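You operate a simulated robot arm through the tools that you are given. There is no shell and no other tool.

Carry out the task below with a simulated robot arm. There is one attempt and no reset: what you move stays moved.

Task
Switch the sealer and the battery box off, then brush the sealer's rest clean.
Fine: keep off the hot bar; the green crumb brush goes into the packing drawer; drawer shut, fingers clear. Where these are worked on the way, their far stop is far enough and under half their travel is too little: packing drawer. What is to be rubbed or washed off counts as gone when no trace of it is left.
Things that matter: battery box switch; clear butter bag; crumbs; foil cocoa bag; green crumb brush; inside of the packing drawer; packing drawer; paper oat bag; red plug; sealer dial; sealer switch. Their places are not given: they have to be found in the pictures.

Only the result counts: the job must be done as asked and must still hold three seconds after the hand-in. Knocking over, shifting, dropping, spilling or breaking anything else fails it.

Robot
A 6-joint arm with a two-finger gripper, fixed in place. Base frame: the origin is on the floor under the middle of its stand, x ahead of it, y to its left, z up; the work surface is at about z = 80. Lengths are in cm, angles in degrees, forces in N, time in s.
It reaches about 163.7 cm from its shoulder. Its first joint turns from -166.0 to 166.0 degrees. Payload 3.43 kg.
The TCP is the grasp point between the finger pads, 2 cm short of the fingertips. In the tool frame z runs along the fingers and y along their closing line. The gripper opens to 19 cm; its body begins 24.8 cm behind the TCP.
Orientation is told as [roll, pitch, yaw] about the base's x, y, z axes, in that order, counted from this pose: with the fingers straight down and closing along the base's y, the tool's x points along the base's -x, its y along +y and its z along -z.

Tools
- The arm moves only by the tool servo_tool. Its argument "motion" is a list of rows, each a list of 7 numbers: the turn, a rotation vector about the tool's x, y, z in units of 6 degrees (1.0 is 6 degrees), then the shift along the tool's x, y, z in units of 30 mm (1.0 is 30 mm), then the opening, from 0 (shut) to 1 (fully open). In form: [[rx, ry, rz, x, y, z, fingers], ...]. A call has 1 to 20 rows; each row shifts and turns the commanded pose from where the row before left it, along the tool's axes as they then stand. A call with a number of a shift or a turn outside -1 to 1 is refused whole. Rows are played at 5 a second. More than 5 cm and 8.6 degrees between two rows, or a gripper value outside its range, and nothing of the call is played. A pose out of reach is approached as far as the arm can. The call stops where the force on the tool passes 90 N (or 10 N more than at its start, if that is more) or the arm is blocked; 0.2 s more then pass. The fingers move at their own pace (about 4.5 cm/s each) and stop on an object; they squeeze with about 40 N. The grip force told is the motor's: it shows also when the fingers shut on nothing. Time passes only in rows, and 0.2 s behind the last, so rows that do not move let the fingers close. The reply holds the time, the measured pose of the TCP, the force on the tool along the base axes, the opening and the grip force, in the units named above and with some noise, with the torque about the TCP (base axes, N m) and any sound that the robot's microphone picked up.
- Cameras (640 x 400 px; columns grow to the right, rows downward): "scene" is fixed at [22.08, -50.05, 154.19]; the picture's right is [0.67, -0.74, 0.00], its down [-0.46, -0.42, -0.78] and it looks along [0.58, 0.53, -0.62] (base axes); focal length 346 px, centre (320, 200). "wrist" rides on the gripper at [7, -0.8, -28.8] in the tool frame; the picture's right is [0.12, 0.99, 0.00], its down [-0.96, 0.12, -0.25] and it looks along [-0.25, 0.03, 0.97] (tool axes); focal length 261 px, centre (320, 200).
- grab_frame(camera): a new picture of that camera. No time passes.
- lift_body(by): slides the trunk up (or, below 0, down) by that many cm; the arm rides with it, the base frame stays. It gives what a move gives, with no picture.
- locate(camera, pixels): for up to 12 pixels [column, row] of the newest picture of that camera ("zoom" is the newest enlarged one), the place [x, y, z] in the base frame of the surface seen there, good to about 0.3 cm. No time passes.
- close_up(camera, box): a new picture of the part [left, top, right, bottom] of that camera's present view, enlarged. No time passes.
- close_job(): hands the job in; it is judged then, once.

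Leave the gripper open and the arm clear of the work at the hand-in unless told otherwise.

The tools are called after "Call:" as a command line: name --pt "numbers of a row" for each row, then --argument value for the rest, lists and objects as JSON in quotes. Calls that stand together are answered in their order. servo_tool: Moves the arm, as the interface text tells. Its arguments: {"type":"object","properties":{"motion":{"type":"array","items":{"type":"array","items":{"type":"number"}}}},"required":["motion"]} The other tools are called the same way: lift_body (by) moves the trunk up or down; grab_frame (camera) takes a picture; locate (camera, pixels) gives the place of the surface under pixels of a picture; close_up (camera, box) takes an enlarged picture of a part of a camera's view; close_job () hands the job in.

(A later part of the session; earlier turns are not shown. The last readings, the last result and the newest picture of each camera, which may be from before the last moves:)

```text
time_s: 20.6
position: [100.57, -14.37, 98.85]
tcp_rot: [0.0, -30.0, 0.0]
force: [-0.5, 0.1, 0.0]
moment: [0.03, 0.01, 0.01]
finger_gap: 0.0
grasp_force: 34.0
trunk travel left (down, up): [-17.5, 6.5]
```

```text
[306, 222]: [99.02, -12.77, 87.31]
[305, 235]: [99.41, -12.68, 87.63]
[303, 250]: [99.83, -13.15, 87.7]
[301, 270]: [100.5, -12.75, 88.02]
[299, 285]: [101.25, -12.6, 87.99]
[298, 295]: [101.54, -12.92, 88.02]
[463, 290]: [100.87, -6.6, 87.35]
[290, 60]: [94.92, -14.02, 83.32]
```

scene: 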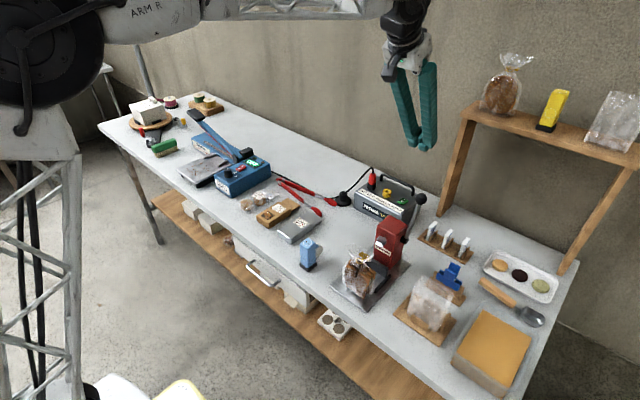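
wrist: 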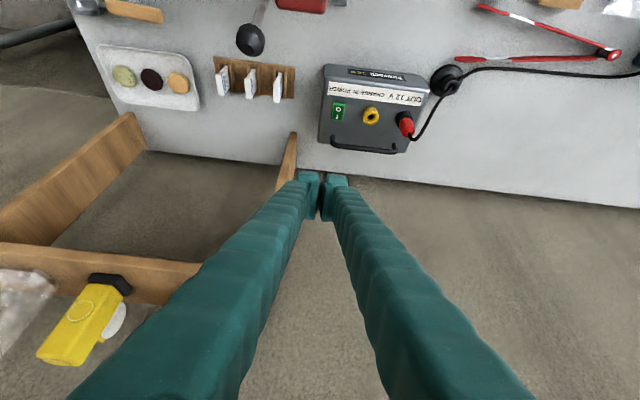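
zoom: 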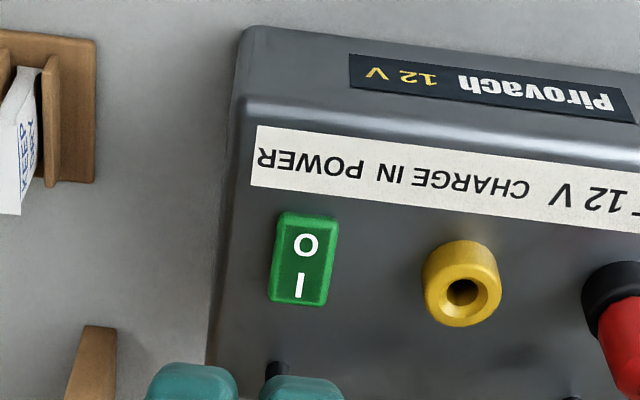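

Confirmed: the O end is at z≈87.3 and the I end at z≈88.0, so the battery box is off. Next is the brush. I'll rise, straighten the hand and travel back toward the sealer end.

Call:
servo_tool --pt "0 0 0 -0.5 0 -0.866 0" --pt "0 0 0 -0.5 0 -0.866 0" --pt "0 0 0 -0.5 0 -0.866 0" --pt "0 0 0 -0.5 0 -0.866 0" --pt "0 0 0 -0.5 0 -0.866 0" --pt "0 1 0 0 0 0 0" --pt "0 1 0 0 0 0 0" --pt "0 1 0 0 0 0 0" --pt "0 1 0 0 0 0 0" --pt "0 1 0 0 0 0 0" --pt "0 0 0 0.315 0.98 0 0" --pt "0 0 0 0.315 0.98 0 0" --pt "0 0 0 0.315 0.98 0 0" --pt "0 0 0 0.315 0.98 0 0" --pt "0 0 0 0.315 0.98 0 0" --pt "0 0 0 0.315 0.98 0 0" --pt "0 0 0 0.315 0.98 0 0" --pt "0 0 0 0.315 0.98 0 0" --pt "0 0 0 0.315 0.98 0 0" --pt "0 0 0 0.315 0.98 0 0"

Call:
servo_tool --pt "0 0 0 0.315 0.98 0 0" --pt "0 0 0 0.315 0.98 0 0" --pt "0 0 0 0.315 0.98 0 0" --pt "0 0 0 0.315 0.98 0 0" --pt "0 0 0 0.315 0.98 0 0" --pt "0 0 0 0.315 0.98 0 0" --pt "0 0 0 0.315 0.98 0 0" --pt "0 0 0 0.315 0.98 0 0" --pt "0 0 0 0 0 0 0"

Call:
grab_frame --camera "scene"

Call:
grab_frame --camera "wrist"

```text
time_s: 24.8
position: [90.93, 15.12, 114.01]
tcp_rot: [0.0, 0.0, 0.0]
force: [0.6, -0.6, -0.1]
moment: [0.12, 0.02, 0.03]
finger_gap: 0.0
grasp_force: 34.8
trunk travel left (down, up): [-17.5, 6.5]
```

```text
time_s: 26.8
position: [83.77, 38.38, 113.9]
tcp_rot: [0.0, 0.0, 0.0]
force: [0.2, 0.7, 0.2]
moment: [0.0, -0.01, 0.01]
finger_gap: 0.0
grasp_force: 35.1
trunk travel left (down, up): [-17.5, 6.5]
```

```text
taken
```

scene: 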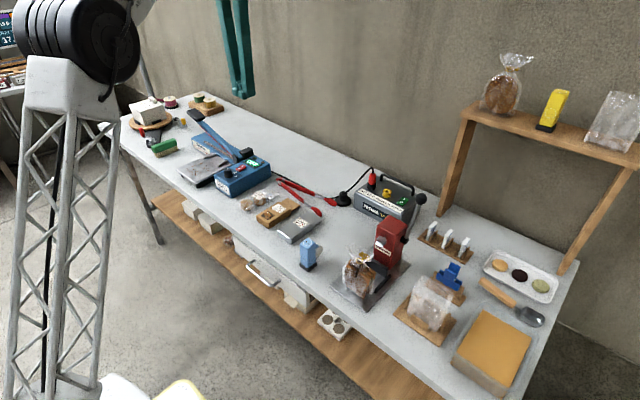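

```text
taken
```

wrist: 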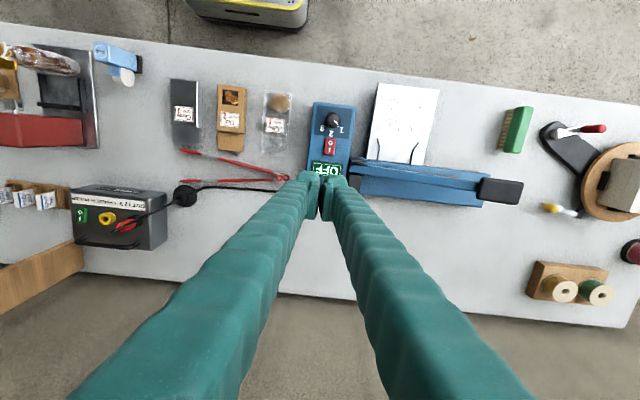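

I'm above the sealer at z≈114. I'll measure the lever handle at wrist (500,190), the brush at (516,130) and its surroundings before going on.

Call:
close_up --camera "wrist" --box '[470, 90, 590, 165]'

Call:
locate --camera "zoom" --pixels '[[250, 95], [275, 160], [225, 235], [310, 100], [270, 245], [185, 160], [160, 245], [215, 85], [395, 190], [420, 140], [440, 350], [570, 205]]'

Call:
locate --camera "wrist" --pixels '[[482, 190], [500, 190], [520, 195], [440, 180], [380, 172], [553, 208], [575, 130], [600, 128], [545, 130]]'

```text
5.33 times, centred on (530, 128) of wrist
```

zoom: 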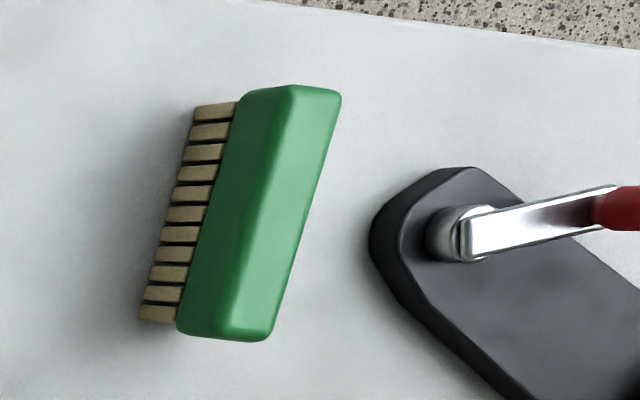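

```text
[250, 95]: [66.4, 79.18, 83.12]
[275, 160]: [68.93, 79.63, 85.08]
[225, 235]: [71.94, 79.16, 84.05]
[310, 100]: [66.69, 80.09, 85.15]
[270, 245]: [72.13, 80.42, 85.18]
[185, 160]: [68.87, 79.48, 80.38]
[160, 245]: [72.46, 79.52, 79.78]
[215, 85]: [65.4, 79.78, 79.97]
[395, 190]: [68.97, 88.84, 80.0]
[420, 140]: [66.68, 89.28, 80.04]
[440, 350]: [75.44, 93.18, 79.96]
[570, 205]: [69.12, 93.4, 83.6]
```

```text
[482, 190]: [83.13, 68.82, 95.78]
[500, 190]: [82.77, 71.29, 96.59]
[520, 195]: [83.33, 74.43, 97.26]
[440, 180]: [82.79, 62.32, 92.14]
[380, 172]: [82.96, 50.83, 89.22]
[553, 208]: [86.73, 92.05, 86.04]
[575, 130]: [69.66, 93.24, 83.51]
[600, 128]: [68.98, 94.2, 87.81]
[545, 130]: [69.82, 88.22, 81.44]
```

The brush's green top is at z≈85.1 and it lies nearly along x. I'll measure points along its edges to find its exact centre and angle.

Call:
locate --camera "zoom" --pixels '[[332, 102], [322, 150], [305, 210], [285, 270], [262, 333], [294, 95], [282, 130], [262, 190], [245, 250], [225, 315], [200, 320], [250, 105]]'

```text
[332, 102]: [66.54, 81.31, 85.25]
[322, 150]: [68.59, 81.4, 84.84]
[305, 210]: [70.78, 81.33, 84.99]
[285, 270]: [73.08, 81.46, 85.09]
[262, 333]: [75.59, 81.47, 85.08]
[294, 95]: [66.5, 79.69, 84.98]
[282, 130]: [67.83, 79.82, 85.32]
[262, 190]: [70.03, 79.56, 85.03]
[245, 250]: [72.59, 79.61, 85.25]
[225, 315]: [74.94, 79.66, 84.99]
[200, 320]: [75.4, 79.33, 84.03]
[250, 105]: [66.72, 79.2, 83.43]
```

The brush lies along x from 66.1 to 75.9, centred near (71.0, 80.5), with its block about 2.7 cm wide. The clamp at y>88 is close by, so I'll open the fingers only to 6 cm and go above the brush.

Call:
servo_tool --pt "0 0 0 0.284 0.936 0 0.316" --pt "0 0 0 0.284 0.936 0 0.316" --pt "0 0 0 0.284 0.936 0 0.316" --pt "0 0 0 0.284 0.936 0 0.316" --pt "0 0 0 0.284 0.936 0 0.316" --pt "0 0 0 0.284 0.936 0 0.316" --pt "0 0 0 0.284 0.936 0 0.316" --pt "0 0 0 0.284 0.936 0 0.316" --pt "0 0 0 0.284 0.936 0 0.316" --pt "0 0 0 0.284 0.936 0 0.316" --pt "0 0 0 0.284 0.936 0 0.316" --pt "0 0 0 0.284 0.936 0 0.316" --pt "0 0 0 0.284 0.936 0 0.316" --pt "0 0 0 0.284 0.936 0 0.316" --pt "0 0 0 0.284 0.936 0 0.316" --pt "0 0 0 0 0 0.9 0.316" --pt "0 0 0 0 0 0.9 0.316" --pt "0 0 0 0 0 0.9 0.316" --pt "0 0 0 0 0 0.9 0.316" --pt "0 0 0 0 0 0 0.316"

Call:
grab_frame --camera "wrist"

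Call:
grab_frame --camera "scene"

```text
time_s: 31.0
position: [67.19, 76.72, 99.78]
tcp_rot: [0.0, 0.0, 0.0]
force: [0.4, -0.5, -0.1]
moment: [-0.02, -0.01, 0.03]
finger_gap: 6.02
grasp_force: 0.0
out of reach, approached as far as the arm can: row 11, 12, 13, 14, 15
trunk travel left (down, up): [-17.5, 6.5]
```

```text
taken
```

wrist: 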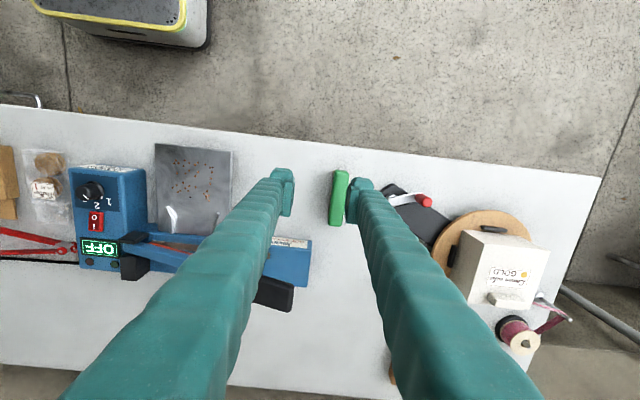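

```text
taken
```

scene: 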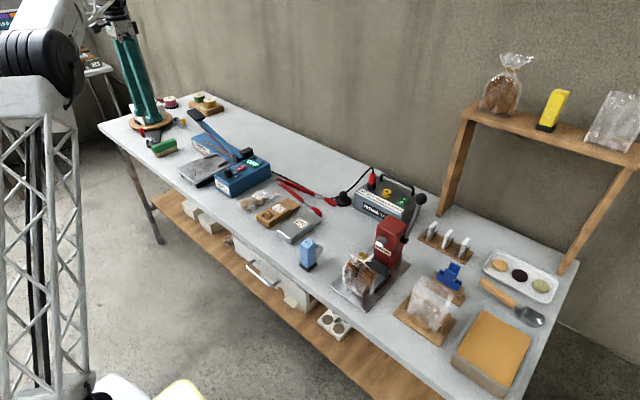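

Partway, some poses at that height were out of reach. The hand is now at (67.2, 76.7, 99.8) with no contact. I'll send a still row to see whether the commanded pose differs from this.

Call:
servo_tool --pt "0 0 0 0 0 0.05 0.316" --pt "0 0 0 0 0 0 0.316"

```text
time_s: 31.6
position: [67.21, 76.86, 99.7]
tcp_rot: [0.0, 0.0, 0.0]
force: [0.7, -0.2, -0.5]
moment: [0.0, 0.03, 0.01]
finger_gap: 5.99
grasp_force: 0.1
trunk travel left (down, up): [-17.5, 6.5]
```

The commanded pose equals the actual pose. I'll go lower first, where reach is better, and then over to the brush centre.

Call:
servo_tool --pt "0 0 0 0 0 0.8 0.316" --pt "0 0 0 -0.3 0.3 0.6 0.316" --pt "0 0 0 -0.4 0.4 0.3 0.316" --pt "0 0 0 -0.4 0.4 0 0.316" --pt "0 0 0 -0.167 0.11 0 0.316" --pt "0 0 0 0 0 0 0.316"

Call:
grab_frame --camera "wrist"

Call:
close_up --camera "scene" --box '[110, 90, 230, 180]'

```text
time_s: 33.0
position: [70.92, 80.31, 94.71]
tcp_rot: [0.1, 0.0, 0.0]
force: [-0.8, -0.3, -0.4]
moment: [0.0, 0.01, 0.03]
finger_gap: 5.99
grasp_force: 0.1
trunk travel left (down, up): [-17.5, 6.5]
```

```text
taken
```

wrist: 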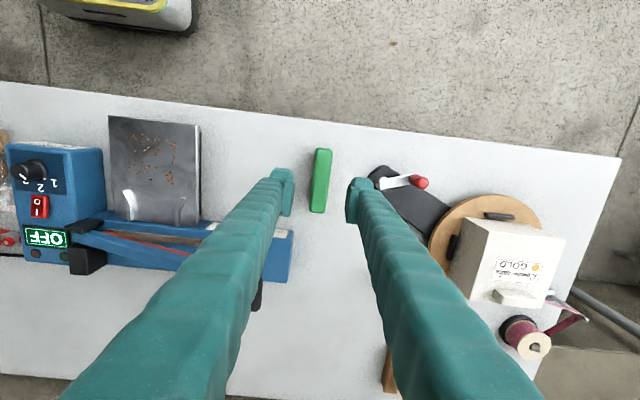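

```text
4.44 times, centred on (170, 135) of scene
```

zoom: 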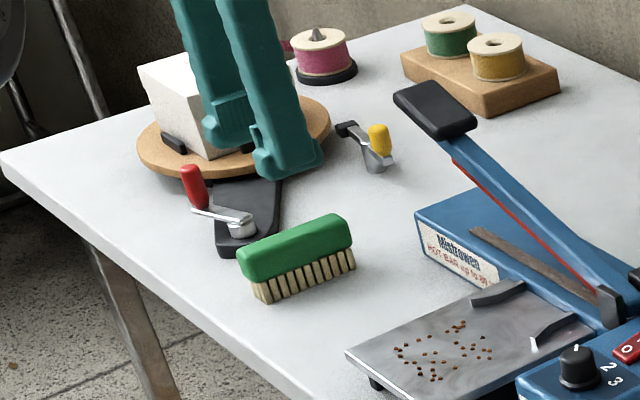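

The brush at wrist (321,180) sits between the fingers, and the clamp crank at (395,182) is close to the left finger. I'll measure the crank and the brush again before lowering.

Call:
locate --camera "wrist" --pixels '[[384, 184], [378, 172], [395, 182], [420, 183], [372, 180], [322, 152], [320, 208], [313, 180], [330, 180], [321, 180], [362, 183], [350, 195]]'

```text
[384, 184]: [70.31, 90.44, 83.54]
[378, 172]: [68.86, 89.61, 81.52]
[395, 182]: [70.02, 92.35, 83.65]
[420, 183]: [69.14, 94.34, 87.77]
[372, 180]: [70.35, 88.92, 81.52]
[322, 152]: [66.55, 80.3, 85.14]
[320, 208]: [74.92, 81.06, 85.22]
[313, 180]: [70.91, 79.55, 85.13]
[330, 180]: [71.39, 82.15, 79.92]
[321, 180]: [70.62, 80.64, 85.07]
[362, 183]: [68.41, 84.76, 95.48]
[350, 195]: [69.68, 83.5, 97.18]
```

The brush is centred at (70.9, 80.55), and the clamp base starts at y≈88.3, which is clear. I'll descend to TCP z≈84 and close on the green block.

Call:
servo_tool --pt "0 0 0 0 0.07 0.9 0.28" --pt "0 0 0 0 0 0.9 0.28" --pt "0 0 0 0 0 0.9 0.28" --pt "0 0 0 0 0 0.6 0.28" --pt "0 0 0 0 0 0.27 0.28" --pt "0 0 0 0 0 0 0.28"

Call:
close_up --camera "scene" --box '[110, 90, 230, 180]'

Call:
close_up --camera "wrist" --box '[240, 110, 440, 240]'

```text
time_s: 34.4
position: [71.11, 80.51, 83.98]
tcp_rot: [0.0, -0.1, 0.0]
force: [0.7, -0.7, -0.6]
moment: [0.0, 0.02, -0.02]
finger_gap: 5.32
grasp_force: 0.0
trunk travel left (down, up): [-17.5, 6.5]
```

```text
4.44 times, centred on (170, 135) of scene
```

zoom: 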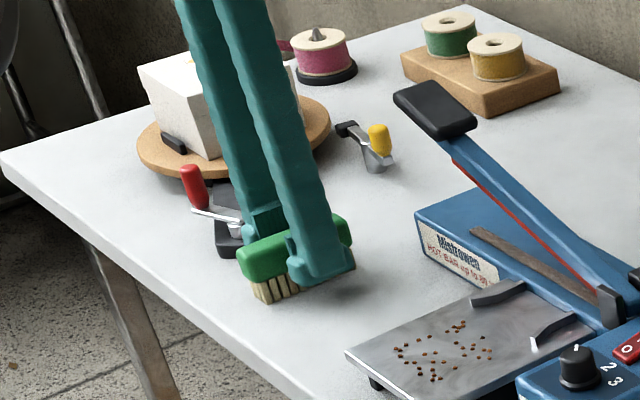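

```text
3.08 times, centred on (340, 175) of wrist
```

zoom: 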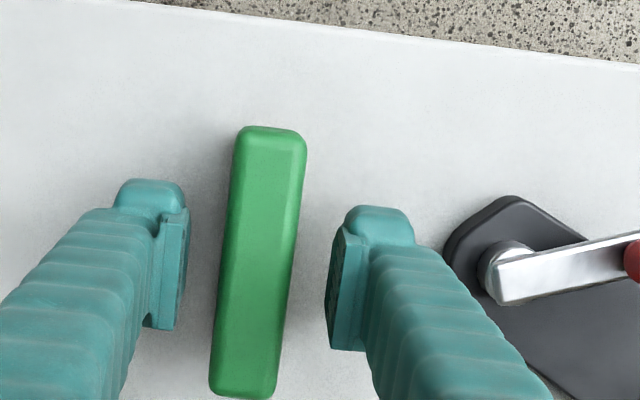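

The brush is centred between the pads. I'll close on it.

Call:
servo_tool --pt "0 0 0 0 0 0 0" --pt "0 0 0 0 0 0 0" --pt "0 0 0 0 0 0 0" --pt "0 0 0 0 0 0 0" --pt "0 0 0 0 0 0 0"

Call:
close_up --camera "wrist" --box '[240, 110, 440, 240]'

```text
time_s: 35.6
position: [71.17, 80.69, 84.14]
tcp_rot: [0.1, 0.0, 0.0]
force: [-0.3, -0.6, -0.8]
moment: [-0.01, -0.01, 0.02]
finger_gap: 2.48
grasp_force: 40.3
trunk travel left (down, up): [-17.5, 6.5]
```

```text
3.08 times, centred on (340, 175) of wrist
```

zoom: 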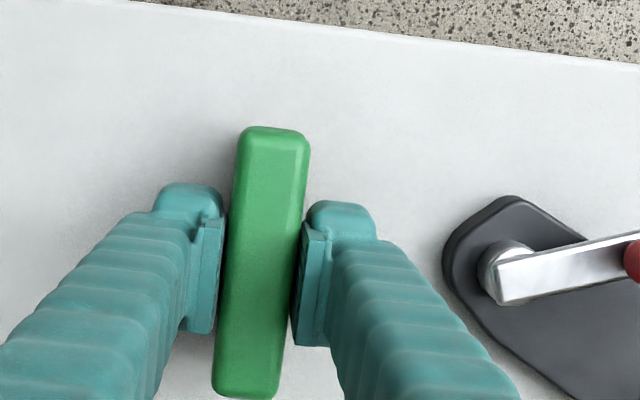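

The brush is gripped with a gap of 2.5 cm and a grip force of 40 N. I'll lift it clear and carry it above the rest.

Call:
servo_tool --pt "0 0 0 0 0 -0.4 0" --pt "0 0 0 0 0 -0.9 0" --pt "0 0 0 0 0 -0.9 0" --pt "0 0 0 0 0 -0.9 0" --pt "0 0 0 0 -0.8 -0.9 0" --pt "0 0 0 0 -0.9 0 0" --pt "0 0 0 0 -0.9 0 0" --pt "0 0 0 0 -0.9 0 0" --pt "0 0 0 0 0 0 0"

Call:
grab_frame --camera "wrist"

Call:
close_up --camera "scene" --box '[150, 120, 270, 200]'

```text
time_s: 37.6
position: [71.09, 69.79, 96.41]
tcp_rot: [0.0, -0.1, 0.0]
force: [-0.6, 0.1, -1.1]
moment: [0.07, 0.01, -0.02]
finger_gap: 2.46
grasp_force: 39.5
trunk travel left (down, up): [-17.5, 6.5]
```

```text
taken
```

wrist: 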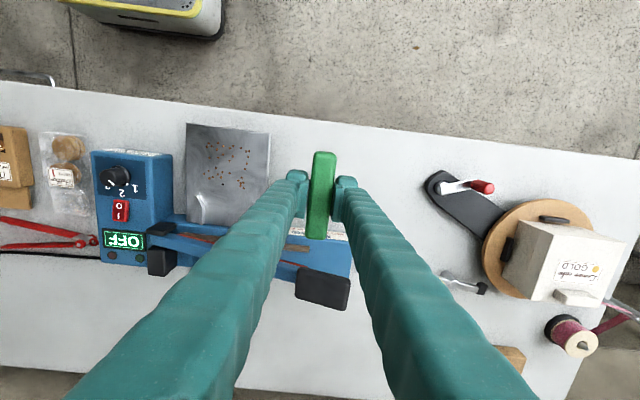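

```text
5.00 times, centred on (210, 160) of scene
```

zoom: 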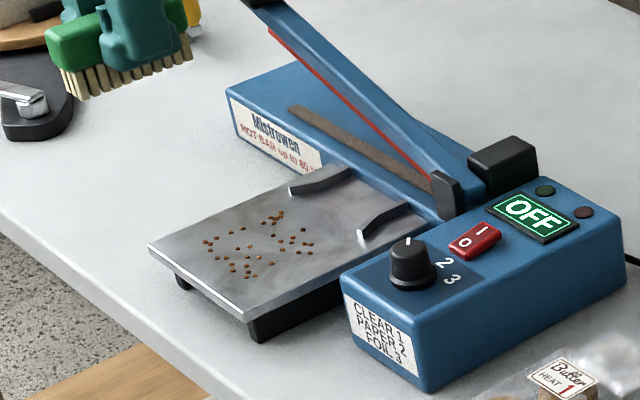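

The brush is in the hand at (71, 69.8, 96.4). I'll measure the crumb extremes and the two hooks on the rest in this zoom.

Call:
locate --camera "zoom" --pixels '[[207, 242], [248, 277], [281, 211], [309, 252], [306, 240], [271, 264], [268, 217], [292, 189], [362, 236], [345, 172], [400, 208], [325, 180]]'

Call:
locate --camera "zoom" --pixels '[[153, 252], [248, 312], [232, 271], [238, 232], [273, 238], [298, 232], [375, 222], [310, 190], [300, 110], [430, 180], [180, 50], [70, 90]]'

```text
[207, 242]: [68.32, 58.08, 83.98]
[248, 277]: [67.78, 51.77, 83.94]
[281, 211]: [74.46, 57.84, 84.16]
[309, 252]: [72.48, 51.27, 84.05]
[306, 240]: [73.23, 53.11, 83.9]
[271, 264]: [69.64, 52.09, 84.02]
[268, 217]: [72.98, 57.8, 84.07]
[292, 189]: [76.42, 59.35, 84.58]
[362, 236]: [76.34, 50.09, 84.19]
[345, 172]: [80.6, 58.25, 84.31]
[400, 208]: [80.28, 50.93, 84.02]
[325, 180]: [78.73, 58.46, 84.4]
```

```text
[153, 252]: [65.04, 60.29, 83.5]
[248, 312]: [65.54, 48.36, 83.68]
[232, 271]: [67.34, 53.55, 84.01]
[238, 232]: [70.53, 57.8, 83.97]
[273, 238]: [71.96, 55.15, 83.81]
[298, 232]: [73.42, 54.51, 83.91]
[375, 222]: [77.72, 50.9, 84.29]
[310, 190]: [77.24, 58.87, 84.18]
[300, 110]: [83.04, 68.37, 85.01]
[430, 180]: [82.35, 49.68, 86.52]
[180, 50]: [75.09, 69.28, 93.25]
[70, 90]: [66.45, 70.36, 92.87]
```

The crumbs span x 67.2–74.6 and y 51.2–58.2, and the hooks begin at x≈76.2. The bristles cover x≈66.2–75.4, so one y-sweep covers everything while staying clear of the hooks and the hot bar at x>82. I'll go over the rest's left edge at y=60 and lower to just above the surface.

Call:
servo_tool --pt "0 0 0 0.02 -0.8 0 0" --pt "0 0 0 0.02 -0.8 0 0" --pt "0 0 0 0.02 -0.8 0 0" --pt "0 0 0 0.01 -0.85 0 0" --pt "0 0 0 0 0 0.8 0" --pt "0 0 0 0 0 0.8 0" --pt "0 0 0 0 0 0.7 0" --pt "0 0 0 0 0 0 0"

Call:
close_up --camera "scene" --box '[160, 120, 260, 195]'

Call:
close_up --camera "wrist" --box '[180, 90, 400, 240]'

```text
time_s: 39.4
position: [71.08, 60.4, 89.52]
tcp_rot: [0.0, 0.0, 0.0]
force: [0.3, 0.1, -0.7]
moment: [-0.02, -0.01, -0.01]
finger_gap: 2.45
grasp_force: 39.8
trunk travel left (down, up): [-17.5, 6.5]
```

```text
5.33 times, centred on (210, 158) of scene
```

zoom: 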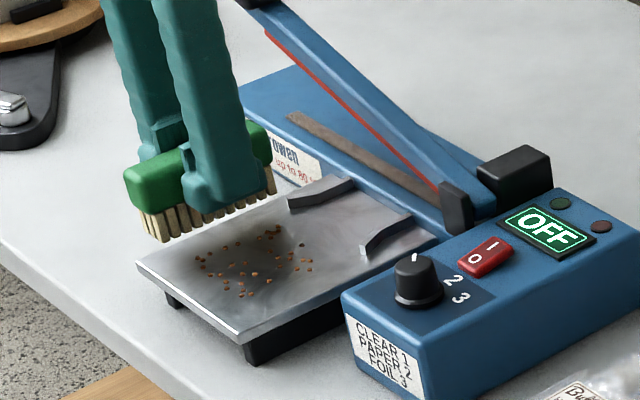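

```text
2.67 times, centred on (290, 165) of wrist
```

zoom: 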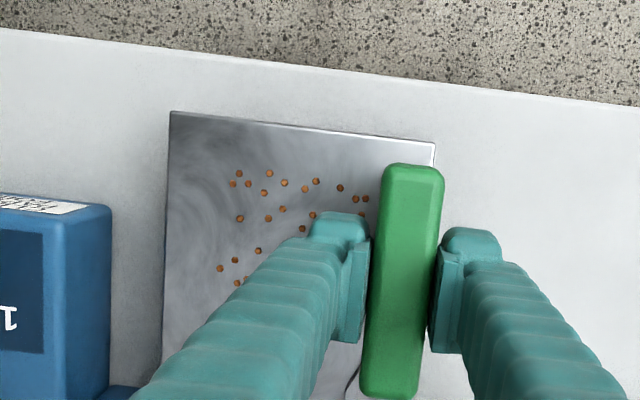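

The hook is just beyond the brush's far end, so I'll back off 0.25 cm toward me. Then I'll lower gently until the bristles touch the rest.

Call:
servo_tool --pt "0 0 0 0.083 0.03 0 0" --pt "0 0 0 0 0 0.25 0" --pt "0 0 0 0 0 0.25 0" --pt "0 0 0 0 0 0.04 0" --pt "0 0 0 0 0 0.04 0" --pt "0 0 0 0 0 0 0"

```text
time_s: 40.8
position: [70.74, 60.47, 87.81]
tcp_rot: [0.2, -0.1, 0.1]
force: [7.0, 6.7, 34.2]
moment: [0.15, 0.33, -0.07]
finger_gap: 2.44
grasp_force: 39.8
trunk travel left (down, up): [-17.5, 6.5]
```

The contact force is 34 N, more than needed. I'll ease off about 0.8 mm and check the force before sweeping.

Call:
servo_tool --pt "0 0 0 0 0 -0.027 0" --pt "0 0 0 0 0 0 0"

Call:
close_up --camera "scene" --box '[160, 120, 260, 195]'

```text
time_s: 41.4
position: [70.64, 60.49, 87.59]
tcp_rot: [0.2, -0.1, 0.0]
force: [5.6, 10.1, 38.4]
moment: [0.14, -0.06, -0.02]
finger_gap: 2.47
grasp_force: 39.8
trunk travel left (down, up): [-17.5, 6.5]
```

```text
5.33 times, centred on (210, 158) of scene
```

zoom: 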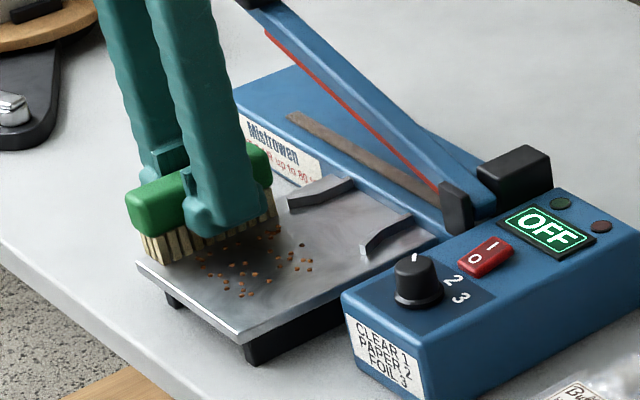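

Still 38 N. I'll ease up another 2 mm and read again.

Call:
servo_tool --pt "0 0 0 0 0 -0.05 0" --pt "0 0 0 0 0 0 0"

```text
time_s: 42.0
position: [70.72, 60.45, 87.72]
tcp_rot: [0.1, 0.0, -0.1]
force: [1.1, 8.8, 26.2]
moment: [0.15, -0.26, 0.03]
finger_gap: 2.41
grasp_force: 40.4
trunk travel left (down, up): [-17.5, 6.5]
```

Call:
servo_tool --pt "0 0 0 0 0 -0.04 0" --pt "0 0 0 0 0 0 0" --pt "0 0 0 0 0 0 0"

```text
time_s: 42.8
position: [70.73, 60.32, 87.7]
tcp_rot: [-0.1, 0.1, 0.0]
force: [-2.1, 0.7, 5.6]
moment: [-0.06, 0.01, -0.04]
finger_gap: 2.48
grasp_force: 39.9
trunk travel left (down, up): [-17.5, 6.5]
```

A light 5.6 N is good. Now I'll sweep the brush slowly across the rest in -y, to y≈51.

Call:
servo_tool --pt "0 0 0 0 -0.2 0.01 0" --pt "0 0 0 0 -0.2 0 0" --pt "0 0 0 0 -0.2 0 0" --pt "0 0 0 0 -0.2 0 0" --pt "0 0 0 0 -0.2 0 0" --pt "0 0 0 0 -0.2 0 0" --pt "0 0 0 0 -0.2 0 0" --pt "0 0 0 0 -0.2 0 0" --pt "0 0 0 0 0 0 0"

Call:
close_up --camera "scene" --box '[160, 120, 260, 195]'

Call:
close_up --camera "wrist" --box '[180, 90, 400, 240]'

```text
time_s: 44.8
position: [70.69, 55.7, 87.89]
tcp_rot: [0.0, 0.0, 0.0]
force: [0.0, -0.4, -0.5]
moment: [0.0, 0.0, -0.02]
finger_gap: 2.45
grasp_force: 39.9
trunk travel left (down, up): [-17.5, 6.5]
```

```text
5.33 times, centred on (210, 158) of scene
```

zoom: 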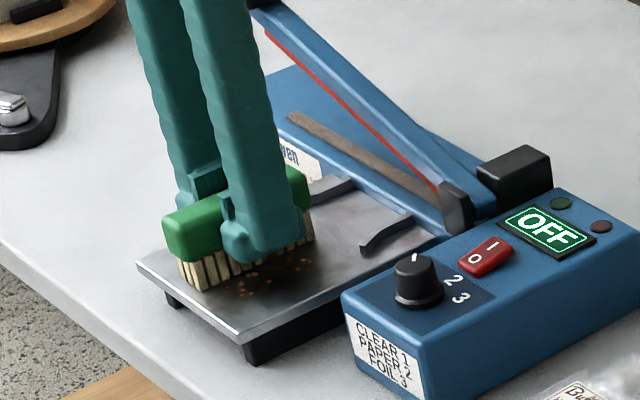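

```text
2.67 times, centred on (290, 165) of wrist
```

zoom: 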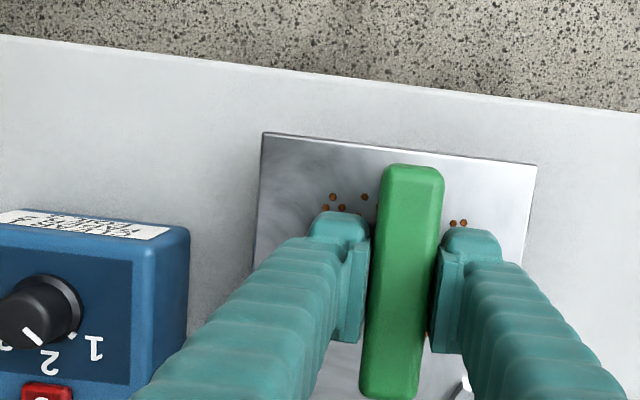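

Contact was lost partway (the force reads about 0), and two crumbs remain on the swept side at zoom (455,222). I'll lower slightly until there's contact again.

Call:
servo_tool --pt "0 0 0 0 0 0.03 0" --pt "0 0 0 0 0 0 0"

```text
time_s: 45.4
position: [70.73, 55.63, 87.74]
tcp_rot: [-0.1, 0.0, 0.0]
force: [0.0, 0.3, -0.9]
moment: [0.02, 0.0, 0.04]
finger_gap: 2.46
grasp_force: 39.7
trunk travel left (down, up): [-17.5, 6.5]
```

Call:
servo_tool --pt "0 0 0 0 0 0.03 0" --pt "0 0 0 0 0 0 0"

```text
time_s: 46.0
position: [70.64, 55.52, 87.67]
tcp_rot: [-0.1, -0.1, 0.1]
force: [0.3, -0.5, 10.8]
moment: [-0.07, 0.25, -0.03]
finger_gap: 2.45
grasp_force: 40.2
trunk travel left (down, up): [-17.5, 6.5]
```

There's contact again at about 11 N. I'll sweep back toward +y to redo the missed part, with a touch more pressure.

Call:
servo_tool --pt "0 0 0 0 0.15 0.01 0" --pt "0 0 0 0 0.15 0 0" --pt "0 0 0 0 0.15 0 0" --pt "0 0 0 0 0.15 0 0" --pt "0 0 0 0 0.15 0 0"

Call:
close_up --camera "wrist" --box '[180, 90, 400, 240]'

```text
time_s: 47.2
position: [70.52, 57.89, 87.62]
tcp_rot: [0.0, -0.1, 0.0]
force: [-0.3, -7.9, 22.2]
moment: [-0.18, 0.03, 0.04]
finger_gap: 2.46
grasp_force: 39.8
trunk travel left (down, up): [-17.5, 6.5]
```

```text
2.67 times, centred on (290, 165) of wrist
```

zoom: 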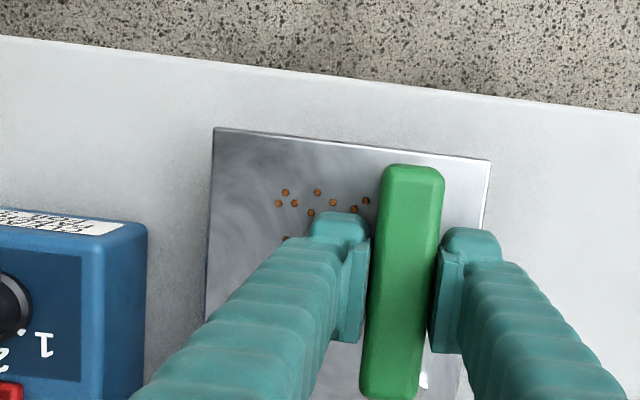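

Force is 22 N and steady. I'll continue to y≈60.4 and then sweep back to y≈51 at this pressure.

Call:
servo_tool --pt "0 0 0 0 0.15 0 0" --pt "0 0 0 0 0.15 0 0" --pt "0 0 0 0 0.15 0 0" --pt "0 0 0 0 0.15 0 0" --pt "0 0 0 0 0.15 0 0" --pt "0 0 0 0 -0.15 0 0" --pt "0 0 0 0 -0.15 0 0" --pt "0 0 0 0 -0.15 0 0" --pt "0 0 0 0 -0.15 0 0" --pt "0 0 0 0 -0.15 0 0"

Call:
close_up --camera "wrist" --box '[180, 90, 400, 240]'

Call:
close_up --camera "scene" --box '[160, 120, 260, 195]'

```text
time_s: 49.4
position: [70.63, 57.98, 87.58]
tcp_rot: [0.1, 0.0, 0.0]
force: [0.0, 7.3, 21.0]
moment: [0.13, -0.05, -0.01]
finger_gap: 2.49
grasp_force: 39.7
trunk travel left (down, up): [-17.5, 6.5]
```

```text
2.67 times, centred on (290, 165) of wrist
```

zoom: 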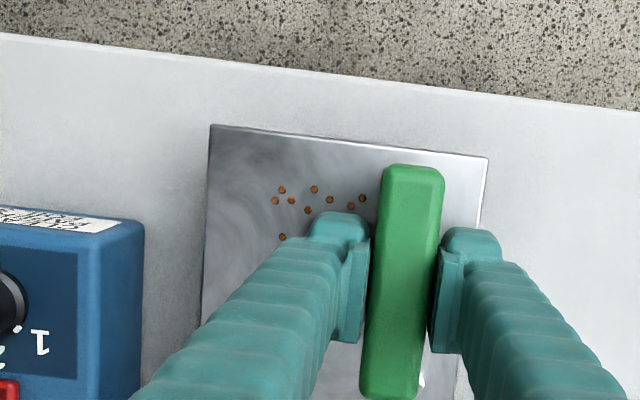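

```text
5.33 times, centred on (210, 158) of scene
```

zoom: 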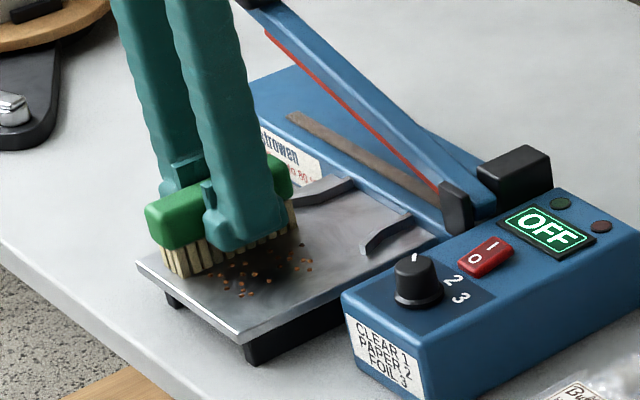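

The pressure is steady. I'll continue sweeping in -y across the crumbs.

Call:
servo_tool --pt "0 0 0 0 -0.15 0 0" --pt "0 0 0 0 -0.15 0 0" --pt "0 0 0 0 -0.15 0 0" --pt "0 0 0 0 -0.15 0 0" --pt "0 0 0 0 -0.15 0 0" --pt "0 0 0 0 -0.15 0 0" --pt "0 0 0 0 -0.15 0 0" --pt "0 0 0 0 -0.15 0 0"

Call:
close_up --camera "wrist" --box '[180, 90, 400, 240]'

Call:
close_up --camera "scene" --box '[160, 120, 260, 195]'

```text
time_s: 51.2
position: [70.63, 54.33, 87.58]
tcp_rot: [0.1, 0.1, 0.0]
force: [0.0, 5.1, 13.3]
moment: [0.04, 0.14, -0.03]
finger_gap: 2.47
grasp_force: 40.2
trunk travel left (down, up): [-17.5, 6.5]
```

```text
2.67 times, centred on (290, 165) of wrist
```

zoom: 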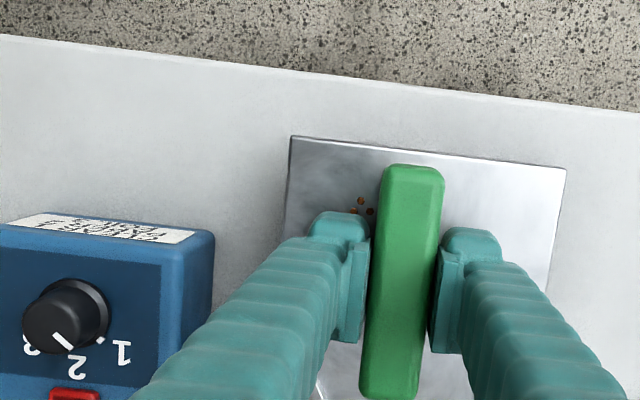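

```text
5.33 times, centred on (210, 158) of scene
```

zoom: 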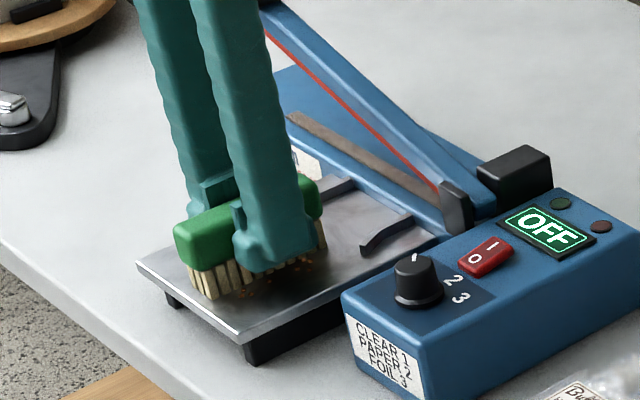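

The swept side looks clean. I'll continue to y≈51, nudging down slightly to hold the pressure.

Call:
servo_tool --pt "0 0 0 0 -0.14 0.004 0" --pt "0 0 0 0 -0.14 0.003 0" --pt "0 0 0 0 -0.14 0.003 0" --pt "0 0 0 0 -0.14 0.003 0" --pt "0 0 0 0 -0.14 0.003 0" --pt "0 0 0 0 -0.14 0.003 0" --pt "0 0 0 0 -0.14 0.003 0" --pt "0 0 0 0 -0.12 0.003 0"

Call:
close_up --camera "wrist" --box '[180, 90, 400, 240]'

Call:
close_up --camera "scene" --box '[160, 120, 260, 195]'

```text
time_s: 53.0
position: [70.54, 51.12, 87.63]
tcp_rot: [0.0, -0.1, 0.1]
force: [-2.9, 13.1, 37.1]
moment: [0.21, -0.08, 0.0]
finger_gap: 2.46
grasp_force: 39.5
trunk travel left (down, up): [-17.5, 6.5]
```

```text
2.67 times, centred on (290, 165) of wrist
```

zoom: 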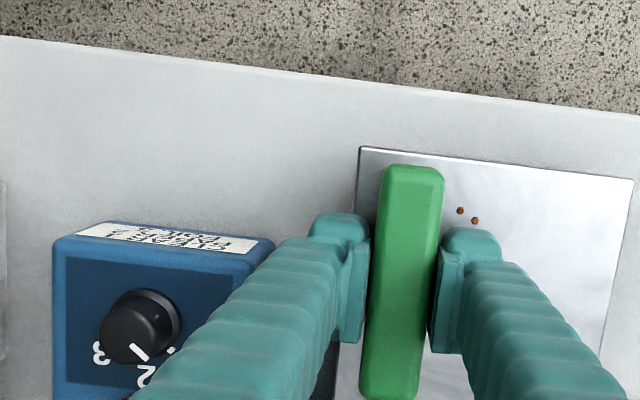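

```text
5.33 times, centred on (210, 158) of scene
```

zoom: 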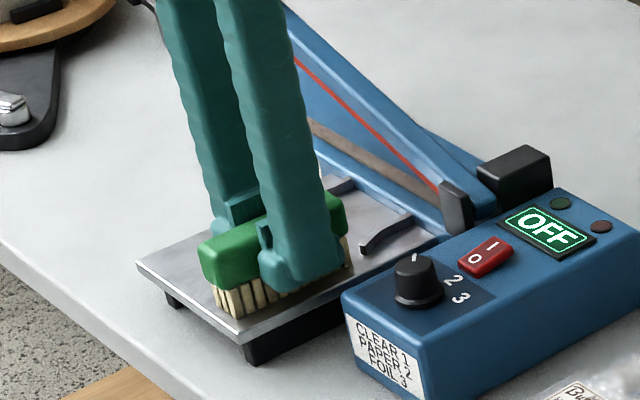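

Two crumbs remain at zoom (460,210) and (475,220), at y≈54. I'll sweep back in +y over them with slightly eased pressure, about 25 N.

Call:
servo_tool --pt "0 0 0 0 0.12 -0.006 0" --pt "0 0 0 0 0.12 0 0" --pt "0 0 0 0 0.12 0 0" --pt "0 0 0 0 0.12 0 0" --pt "0 0 0 0 0.12 0 0" --pt "0 0 0 0 0.12 0 0" --pt "0 0 0 0 0.12 0 0" --pt "0 0 0 0 0.12 0 0" --pt "0 0 0 0 0.12 0 0" --pt "0 0 0 0 0.12 0 0" --pt "0 0 0 0 0.12 0 0" --pt "0 0 0 0 0.12 0 0" --pt "0 0 0 0 0.12 0 0" --pt "0 0 0 0 0.12 0 0"

Call:
close_up --camera "wrist" --box '[180, 90, 400, 240]'

Call:
close_up --camera "scene" --box '[160, 120, 260, 195]'

```text
time_s: 56.0
position: [70.53, 55.99, 87.39]
tcp_rot: [0.1, 0.0, 0.0]
force: [-1.7, -9.8, 23.6]
moment: [-0.12, -0.07, -0.03]
finger_gap: 2.45
grasp_force: 39.8
trunk travel left (down, up): [-17.5, 6.5]
```

```text
2.67 times, centred on (290, 165) of wrist
```

zoom: 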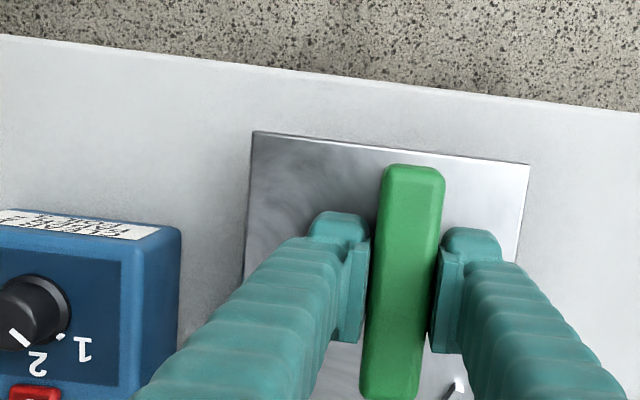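

```text
5.33 times, centred on (210, 158) of scene
```

zoom: 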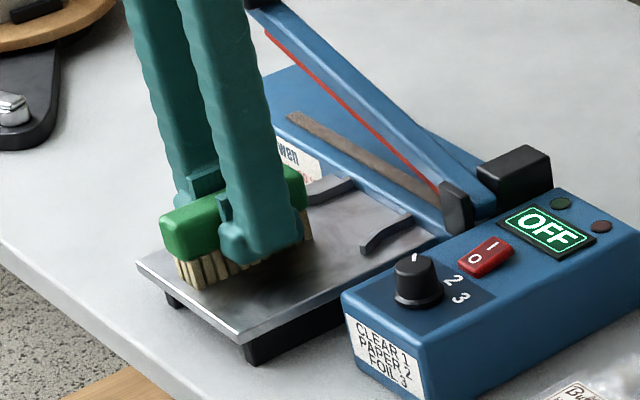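

It looks clean so far. For safety I'll finish the pass to y≈60 before lifting to inspect.

Call:
servo_tool --pt "0 0 0 0 0.15 0 0" --pt "0 0 0 0 0.15 0 0" --pt "0 0 0 0 0.15 0 0" --pt "0 0 0 0 0.15 0 0" --pt "0 0 0 0 0.15 0 0" --pt "0 0 0 0 0.15 0 0" --pt "0 0 0 0 0.15 0 0" --pt "0 0 0 0 0.15 0 0" --pt "0 0 0 0 0.15 0 0" --pt "0 0 0 0 0 -0.15 0" --pt "0 0 0 0 0 -0.4 0" --pt "0 0 0 0 0.4 -0.9 0" --pt "0 0 0 0 0.8 -0.9 0" --pt "0 0 0 0 0.8 -0.6 0" --pt "0 0 0 0 0.8 0 0" --pt "0 0 0 0 0.6 0 0" --pt "0 0 0 0 0 0 0"

Call:
close_up --camera "scene" --box '[160, 120, 260, 195]'

Call:
grab_frame --camera "wrist"

Call:
close_up --camera "wrist" --box '[160, 100, 300, 240]'

```text
time_s: 59.6
position: [70.92, 70.57, 96.57]
tcp_rot: [0.0, -0.1, 0.1]
force: [-0.3, -0.1, -1.2]
moment: [0.02, 0.0, -0.02]
finger_gap: 2.49
grasp_force: 39.9
trunk travel left (down, up): [-17.5, 6.5]
```

```text
5.33 times, centred on (210, 158) of scene
```

zoom: 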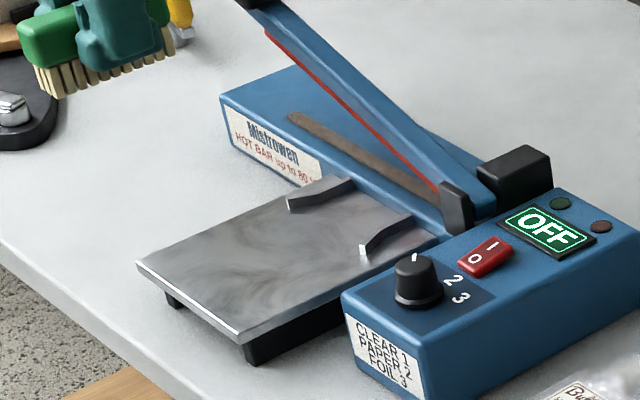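

```text
taken
```

wrist: 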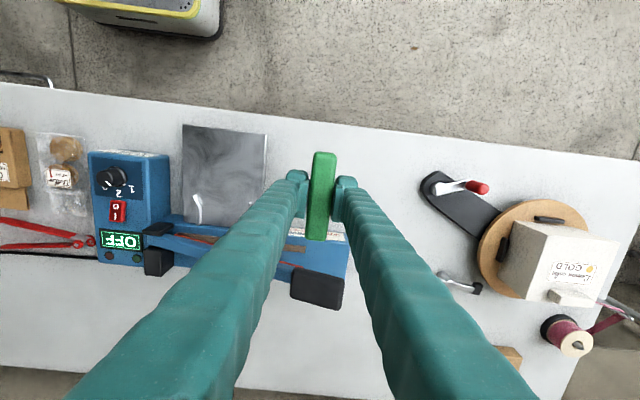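

```text
2.86 times, centred on (230, 170) of wrist
```

zoom: 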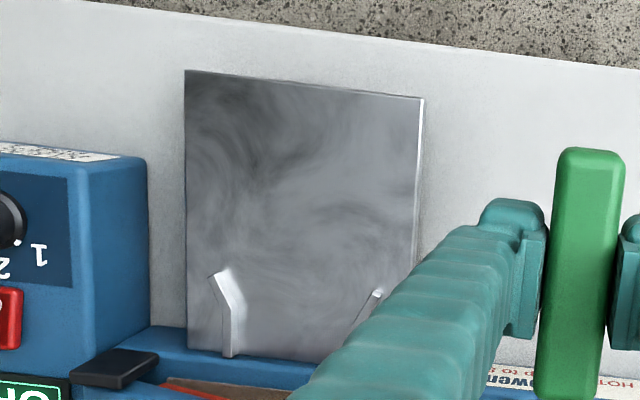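

The rest appears clean. I'll check at a higher zoom for any trace.

Call:
close_up --camera "wrist" --box '[178, 120, 272, 180]'

Call:
close_up --camera "scene" --box '[180, 145, 250, 190]'

Call:
grab_frame --camera "scene"

```text
6.67 times, centred on (225, 150) of wrist
```

zoom: 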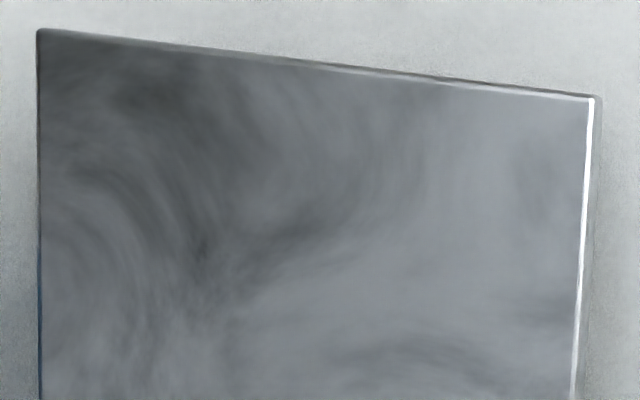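

```text
8.89 times, centred on (215, 168) of scene
```

zoom: 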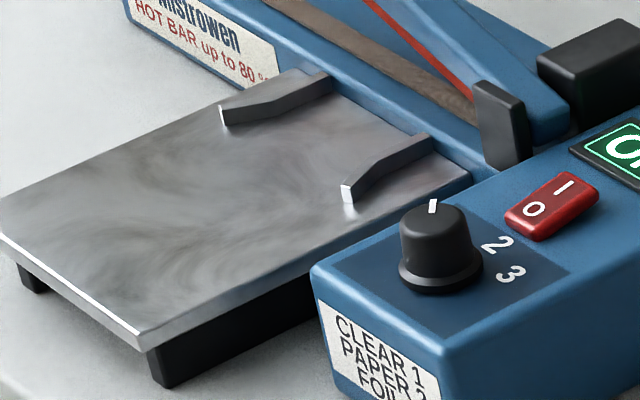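

```text
taken
```

scene: 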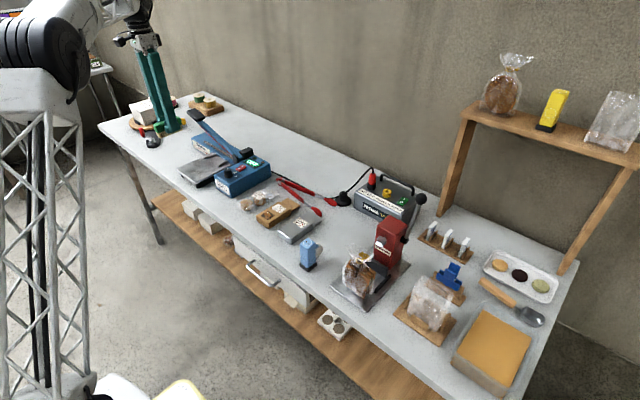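

The rest has no trace left, and the sealer reads OFF with its dial still at 1. I need free fingers for the drawer, so I'll set the brush down here at (71, 70.6), an open stretch of table. First I'll lower to just above contact.

Call:
servo_tool --pt "0 0 0 0 0 0.9 0" --pt "0 0 0 0 0 0.9 0" --pt "0 0 0 0 0 0.9 0" --pt "0 0 0 0 0 0.9 0" --pt "0 0 0 0 0 0.45 0" --pt "0 0 0 0 0 0.04 0" --pt "0 0 0 0 0 0 0"

Call:
close_up --camera "scene" --box '[120, 100, 220, 175]'

```text
time_s: 61.2
position: [70.66, 70.27, 84.23]
tcp_rot: [0.0, 0.0, -0.1]
force: [-0.4, 0.1, -0.6]
moment: [-0.01, 0.02, 0.02]
finger_gap: 2.44
grasp_force: 40.0
trunk travel left (down, up): [-17.5, 6.5]
```

```text
5.33 times, centred on (170, 138) of scene
```

zoom: 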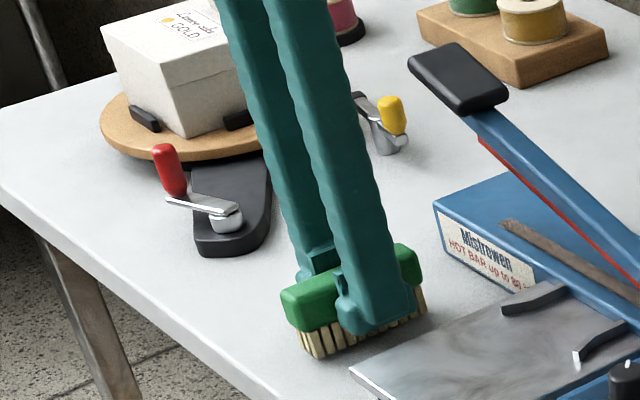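

The bristles are just above the table. I'll lower in 1 mm steps until they touch.

Call:
servo_tool --pt "0 0 0 0 0 0.04 0" --pt "0 0 0 0 0 0.04 0" --pt "0 0 0 0 0 0 0"

```text
time_s: 62.0
position: [70.54, 70.46, 83.89]
tcp_rot: [0.1, 0.0, 0.0]
force: [-0.6, -0.2, -0.5]
moment: [-0.01, 0.02, 0.0]
finger_gap: 2.46
grasp_force: 39.8
trunk travel left (down, up): [-17.5, 6.5]
```

Call:
servo_tool --pt "0 0 0 0 0 0.04 0" --pt "0 0 0 0 0 0.02 0" --pt "0 0 0 0 0 0 0"

```text
time_s: 62.8
position: [70.6, 70.32, 83.78]
tcp_rot: [0.0, 0.0, 0.0]
force: [0.4, 0.6, 1.7]
moment: [0.02, 0.03, 0.0]
finger_gap: 2.46
grasp_force: 40.1
trunk travel left (down, up): [-17.5, 6.5]
```

The bristles are just resting on the table. I'll open to about 5.3 cm and check that the brush stands before rising.

Call:
servo_tool --pt "0 0 0 0 0 0 0.18" --pt "0 0 0 0 0 0 0.24" --pt "0 0 0 0 0 0 0.28" --pt "0 0 0 0 0 0 0.28" --pt "0 0 0 0 0 0 0.28"

Call:
close_up --camera "wrist" --box '[240, 110, 440, 240]'

```text
time_s: 64.0
position: [70.79, 70.52, 83.72]
tcp_rot: [0.0, 0.0, 0.0]
force: [-0.3, 0.2, 0.1]
moment: [0.0, 0.01, -0.03]
finger_gap: 5.33
grasp_force: 0.1
trunk travel left (down, up): [-17.5, 6.5]
```

```text
3.08 times, centred on (340, 175) of wrist
```

zoom: 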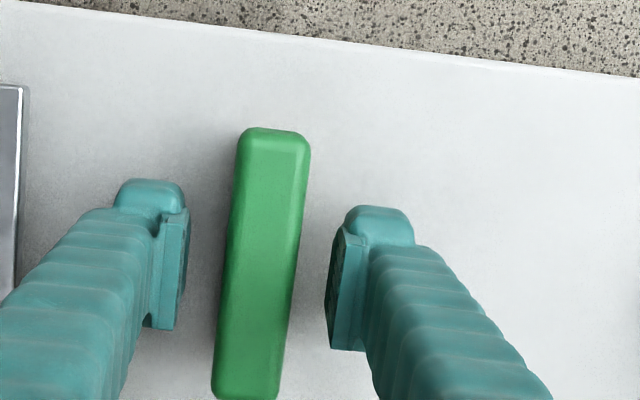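

The brush stands free on the table. I'll rise straight up and move toward the drawer side at a moderate height to look at the handle area.

Call:
servo_tool --pt "0 0 0 0 0 -0.5 0.28" --pt "0 0 0 0 0 -0.9 0.28" --pt "0 0 0 0 0 -0.9 0.28" --pt "0 0 0 0 0 -0.9 0.28" --pt "0 0 0 0 0 -0.9 0.28" --pt "0 0 0 0 -0.6 -0.9 0.28" --pt "0 0 0 0.2 -0.9 -0.9 0.28" --pt "0 0 0 0.3 -0.9 -0.6 0.28" --pt "0 0 0 0.4 -0.9 0 0.28" --pt "0 0 0 0.4 -0.9 0 0.28" --pt "0 0 0 0.4 -0.9 0 0.28" --pt "0 0 0 0.4 -0.9 0 0.28" --pt "0 0 0 0.4 -0.9 0 0.28" --pt "0 0 0 0.4 -0.9 0 0.28" --pt "0 0 0 0.4 -0.9 0 0.28" --pt "0 0 0 0 0 0 0.28"

Call:
grab_frame --camera "wrist"

Call:
grab_frame --camera "scene"

```text
time_s: 67.4
position: [60.87, 44.14, 103.24]
tcp_rot: [0.0, 0.0, 0.0]
force: [-0.2, -0.4, -0.9]
moment: [-0.03, -0.01, 0.02]
finger_gap: 5.31
grasp_force: 0.0
trunk travel left (down, up): [-17.5, 6.5]
```

```text
taken
```

wrist: 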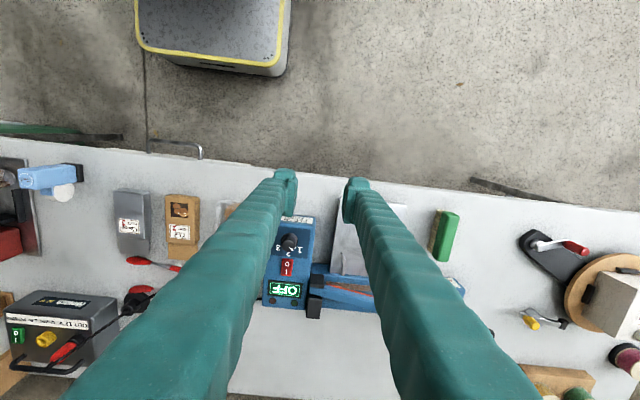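

```text
taken
```

scene: 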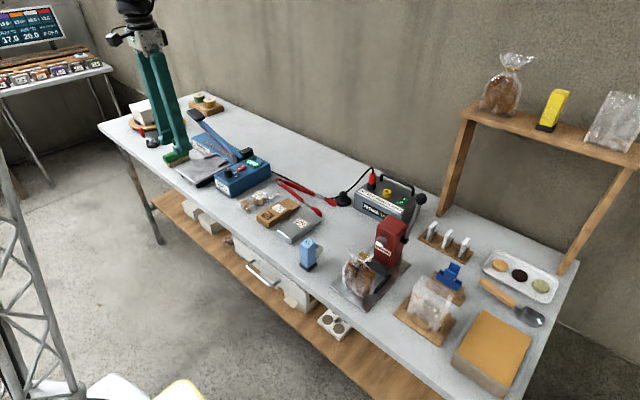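

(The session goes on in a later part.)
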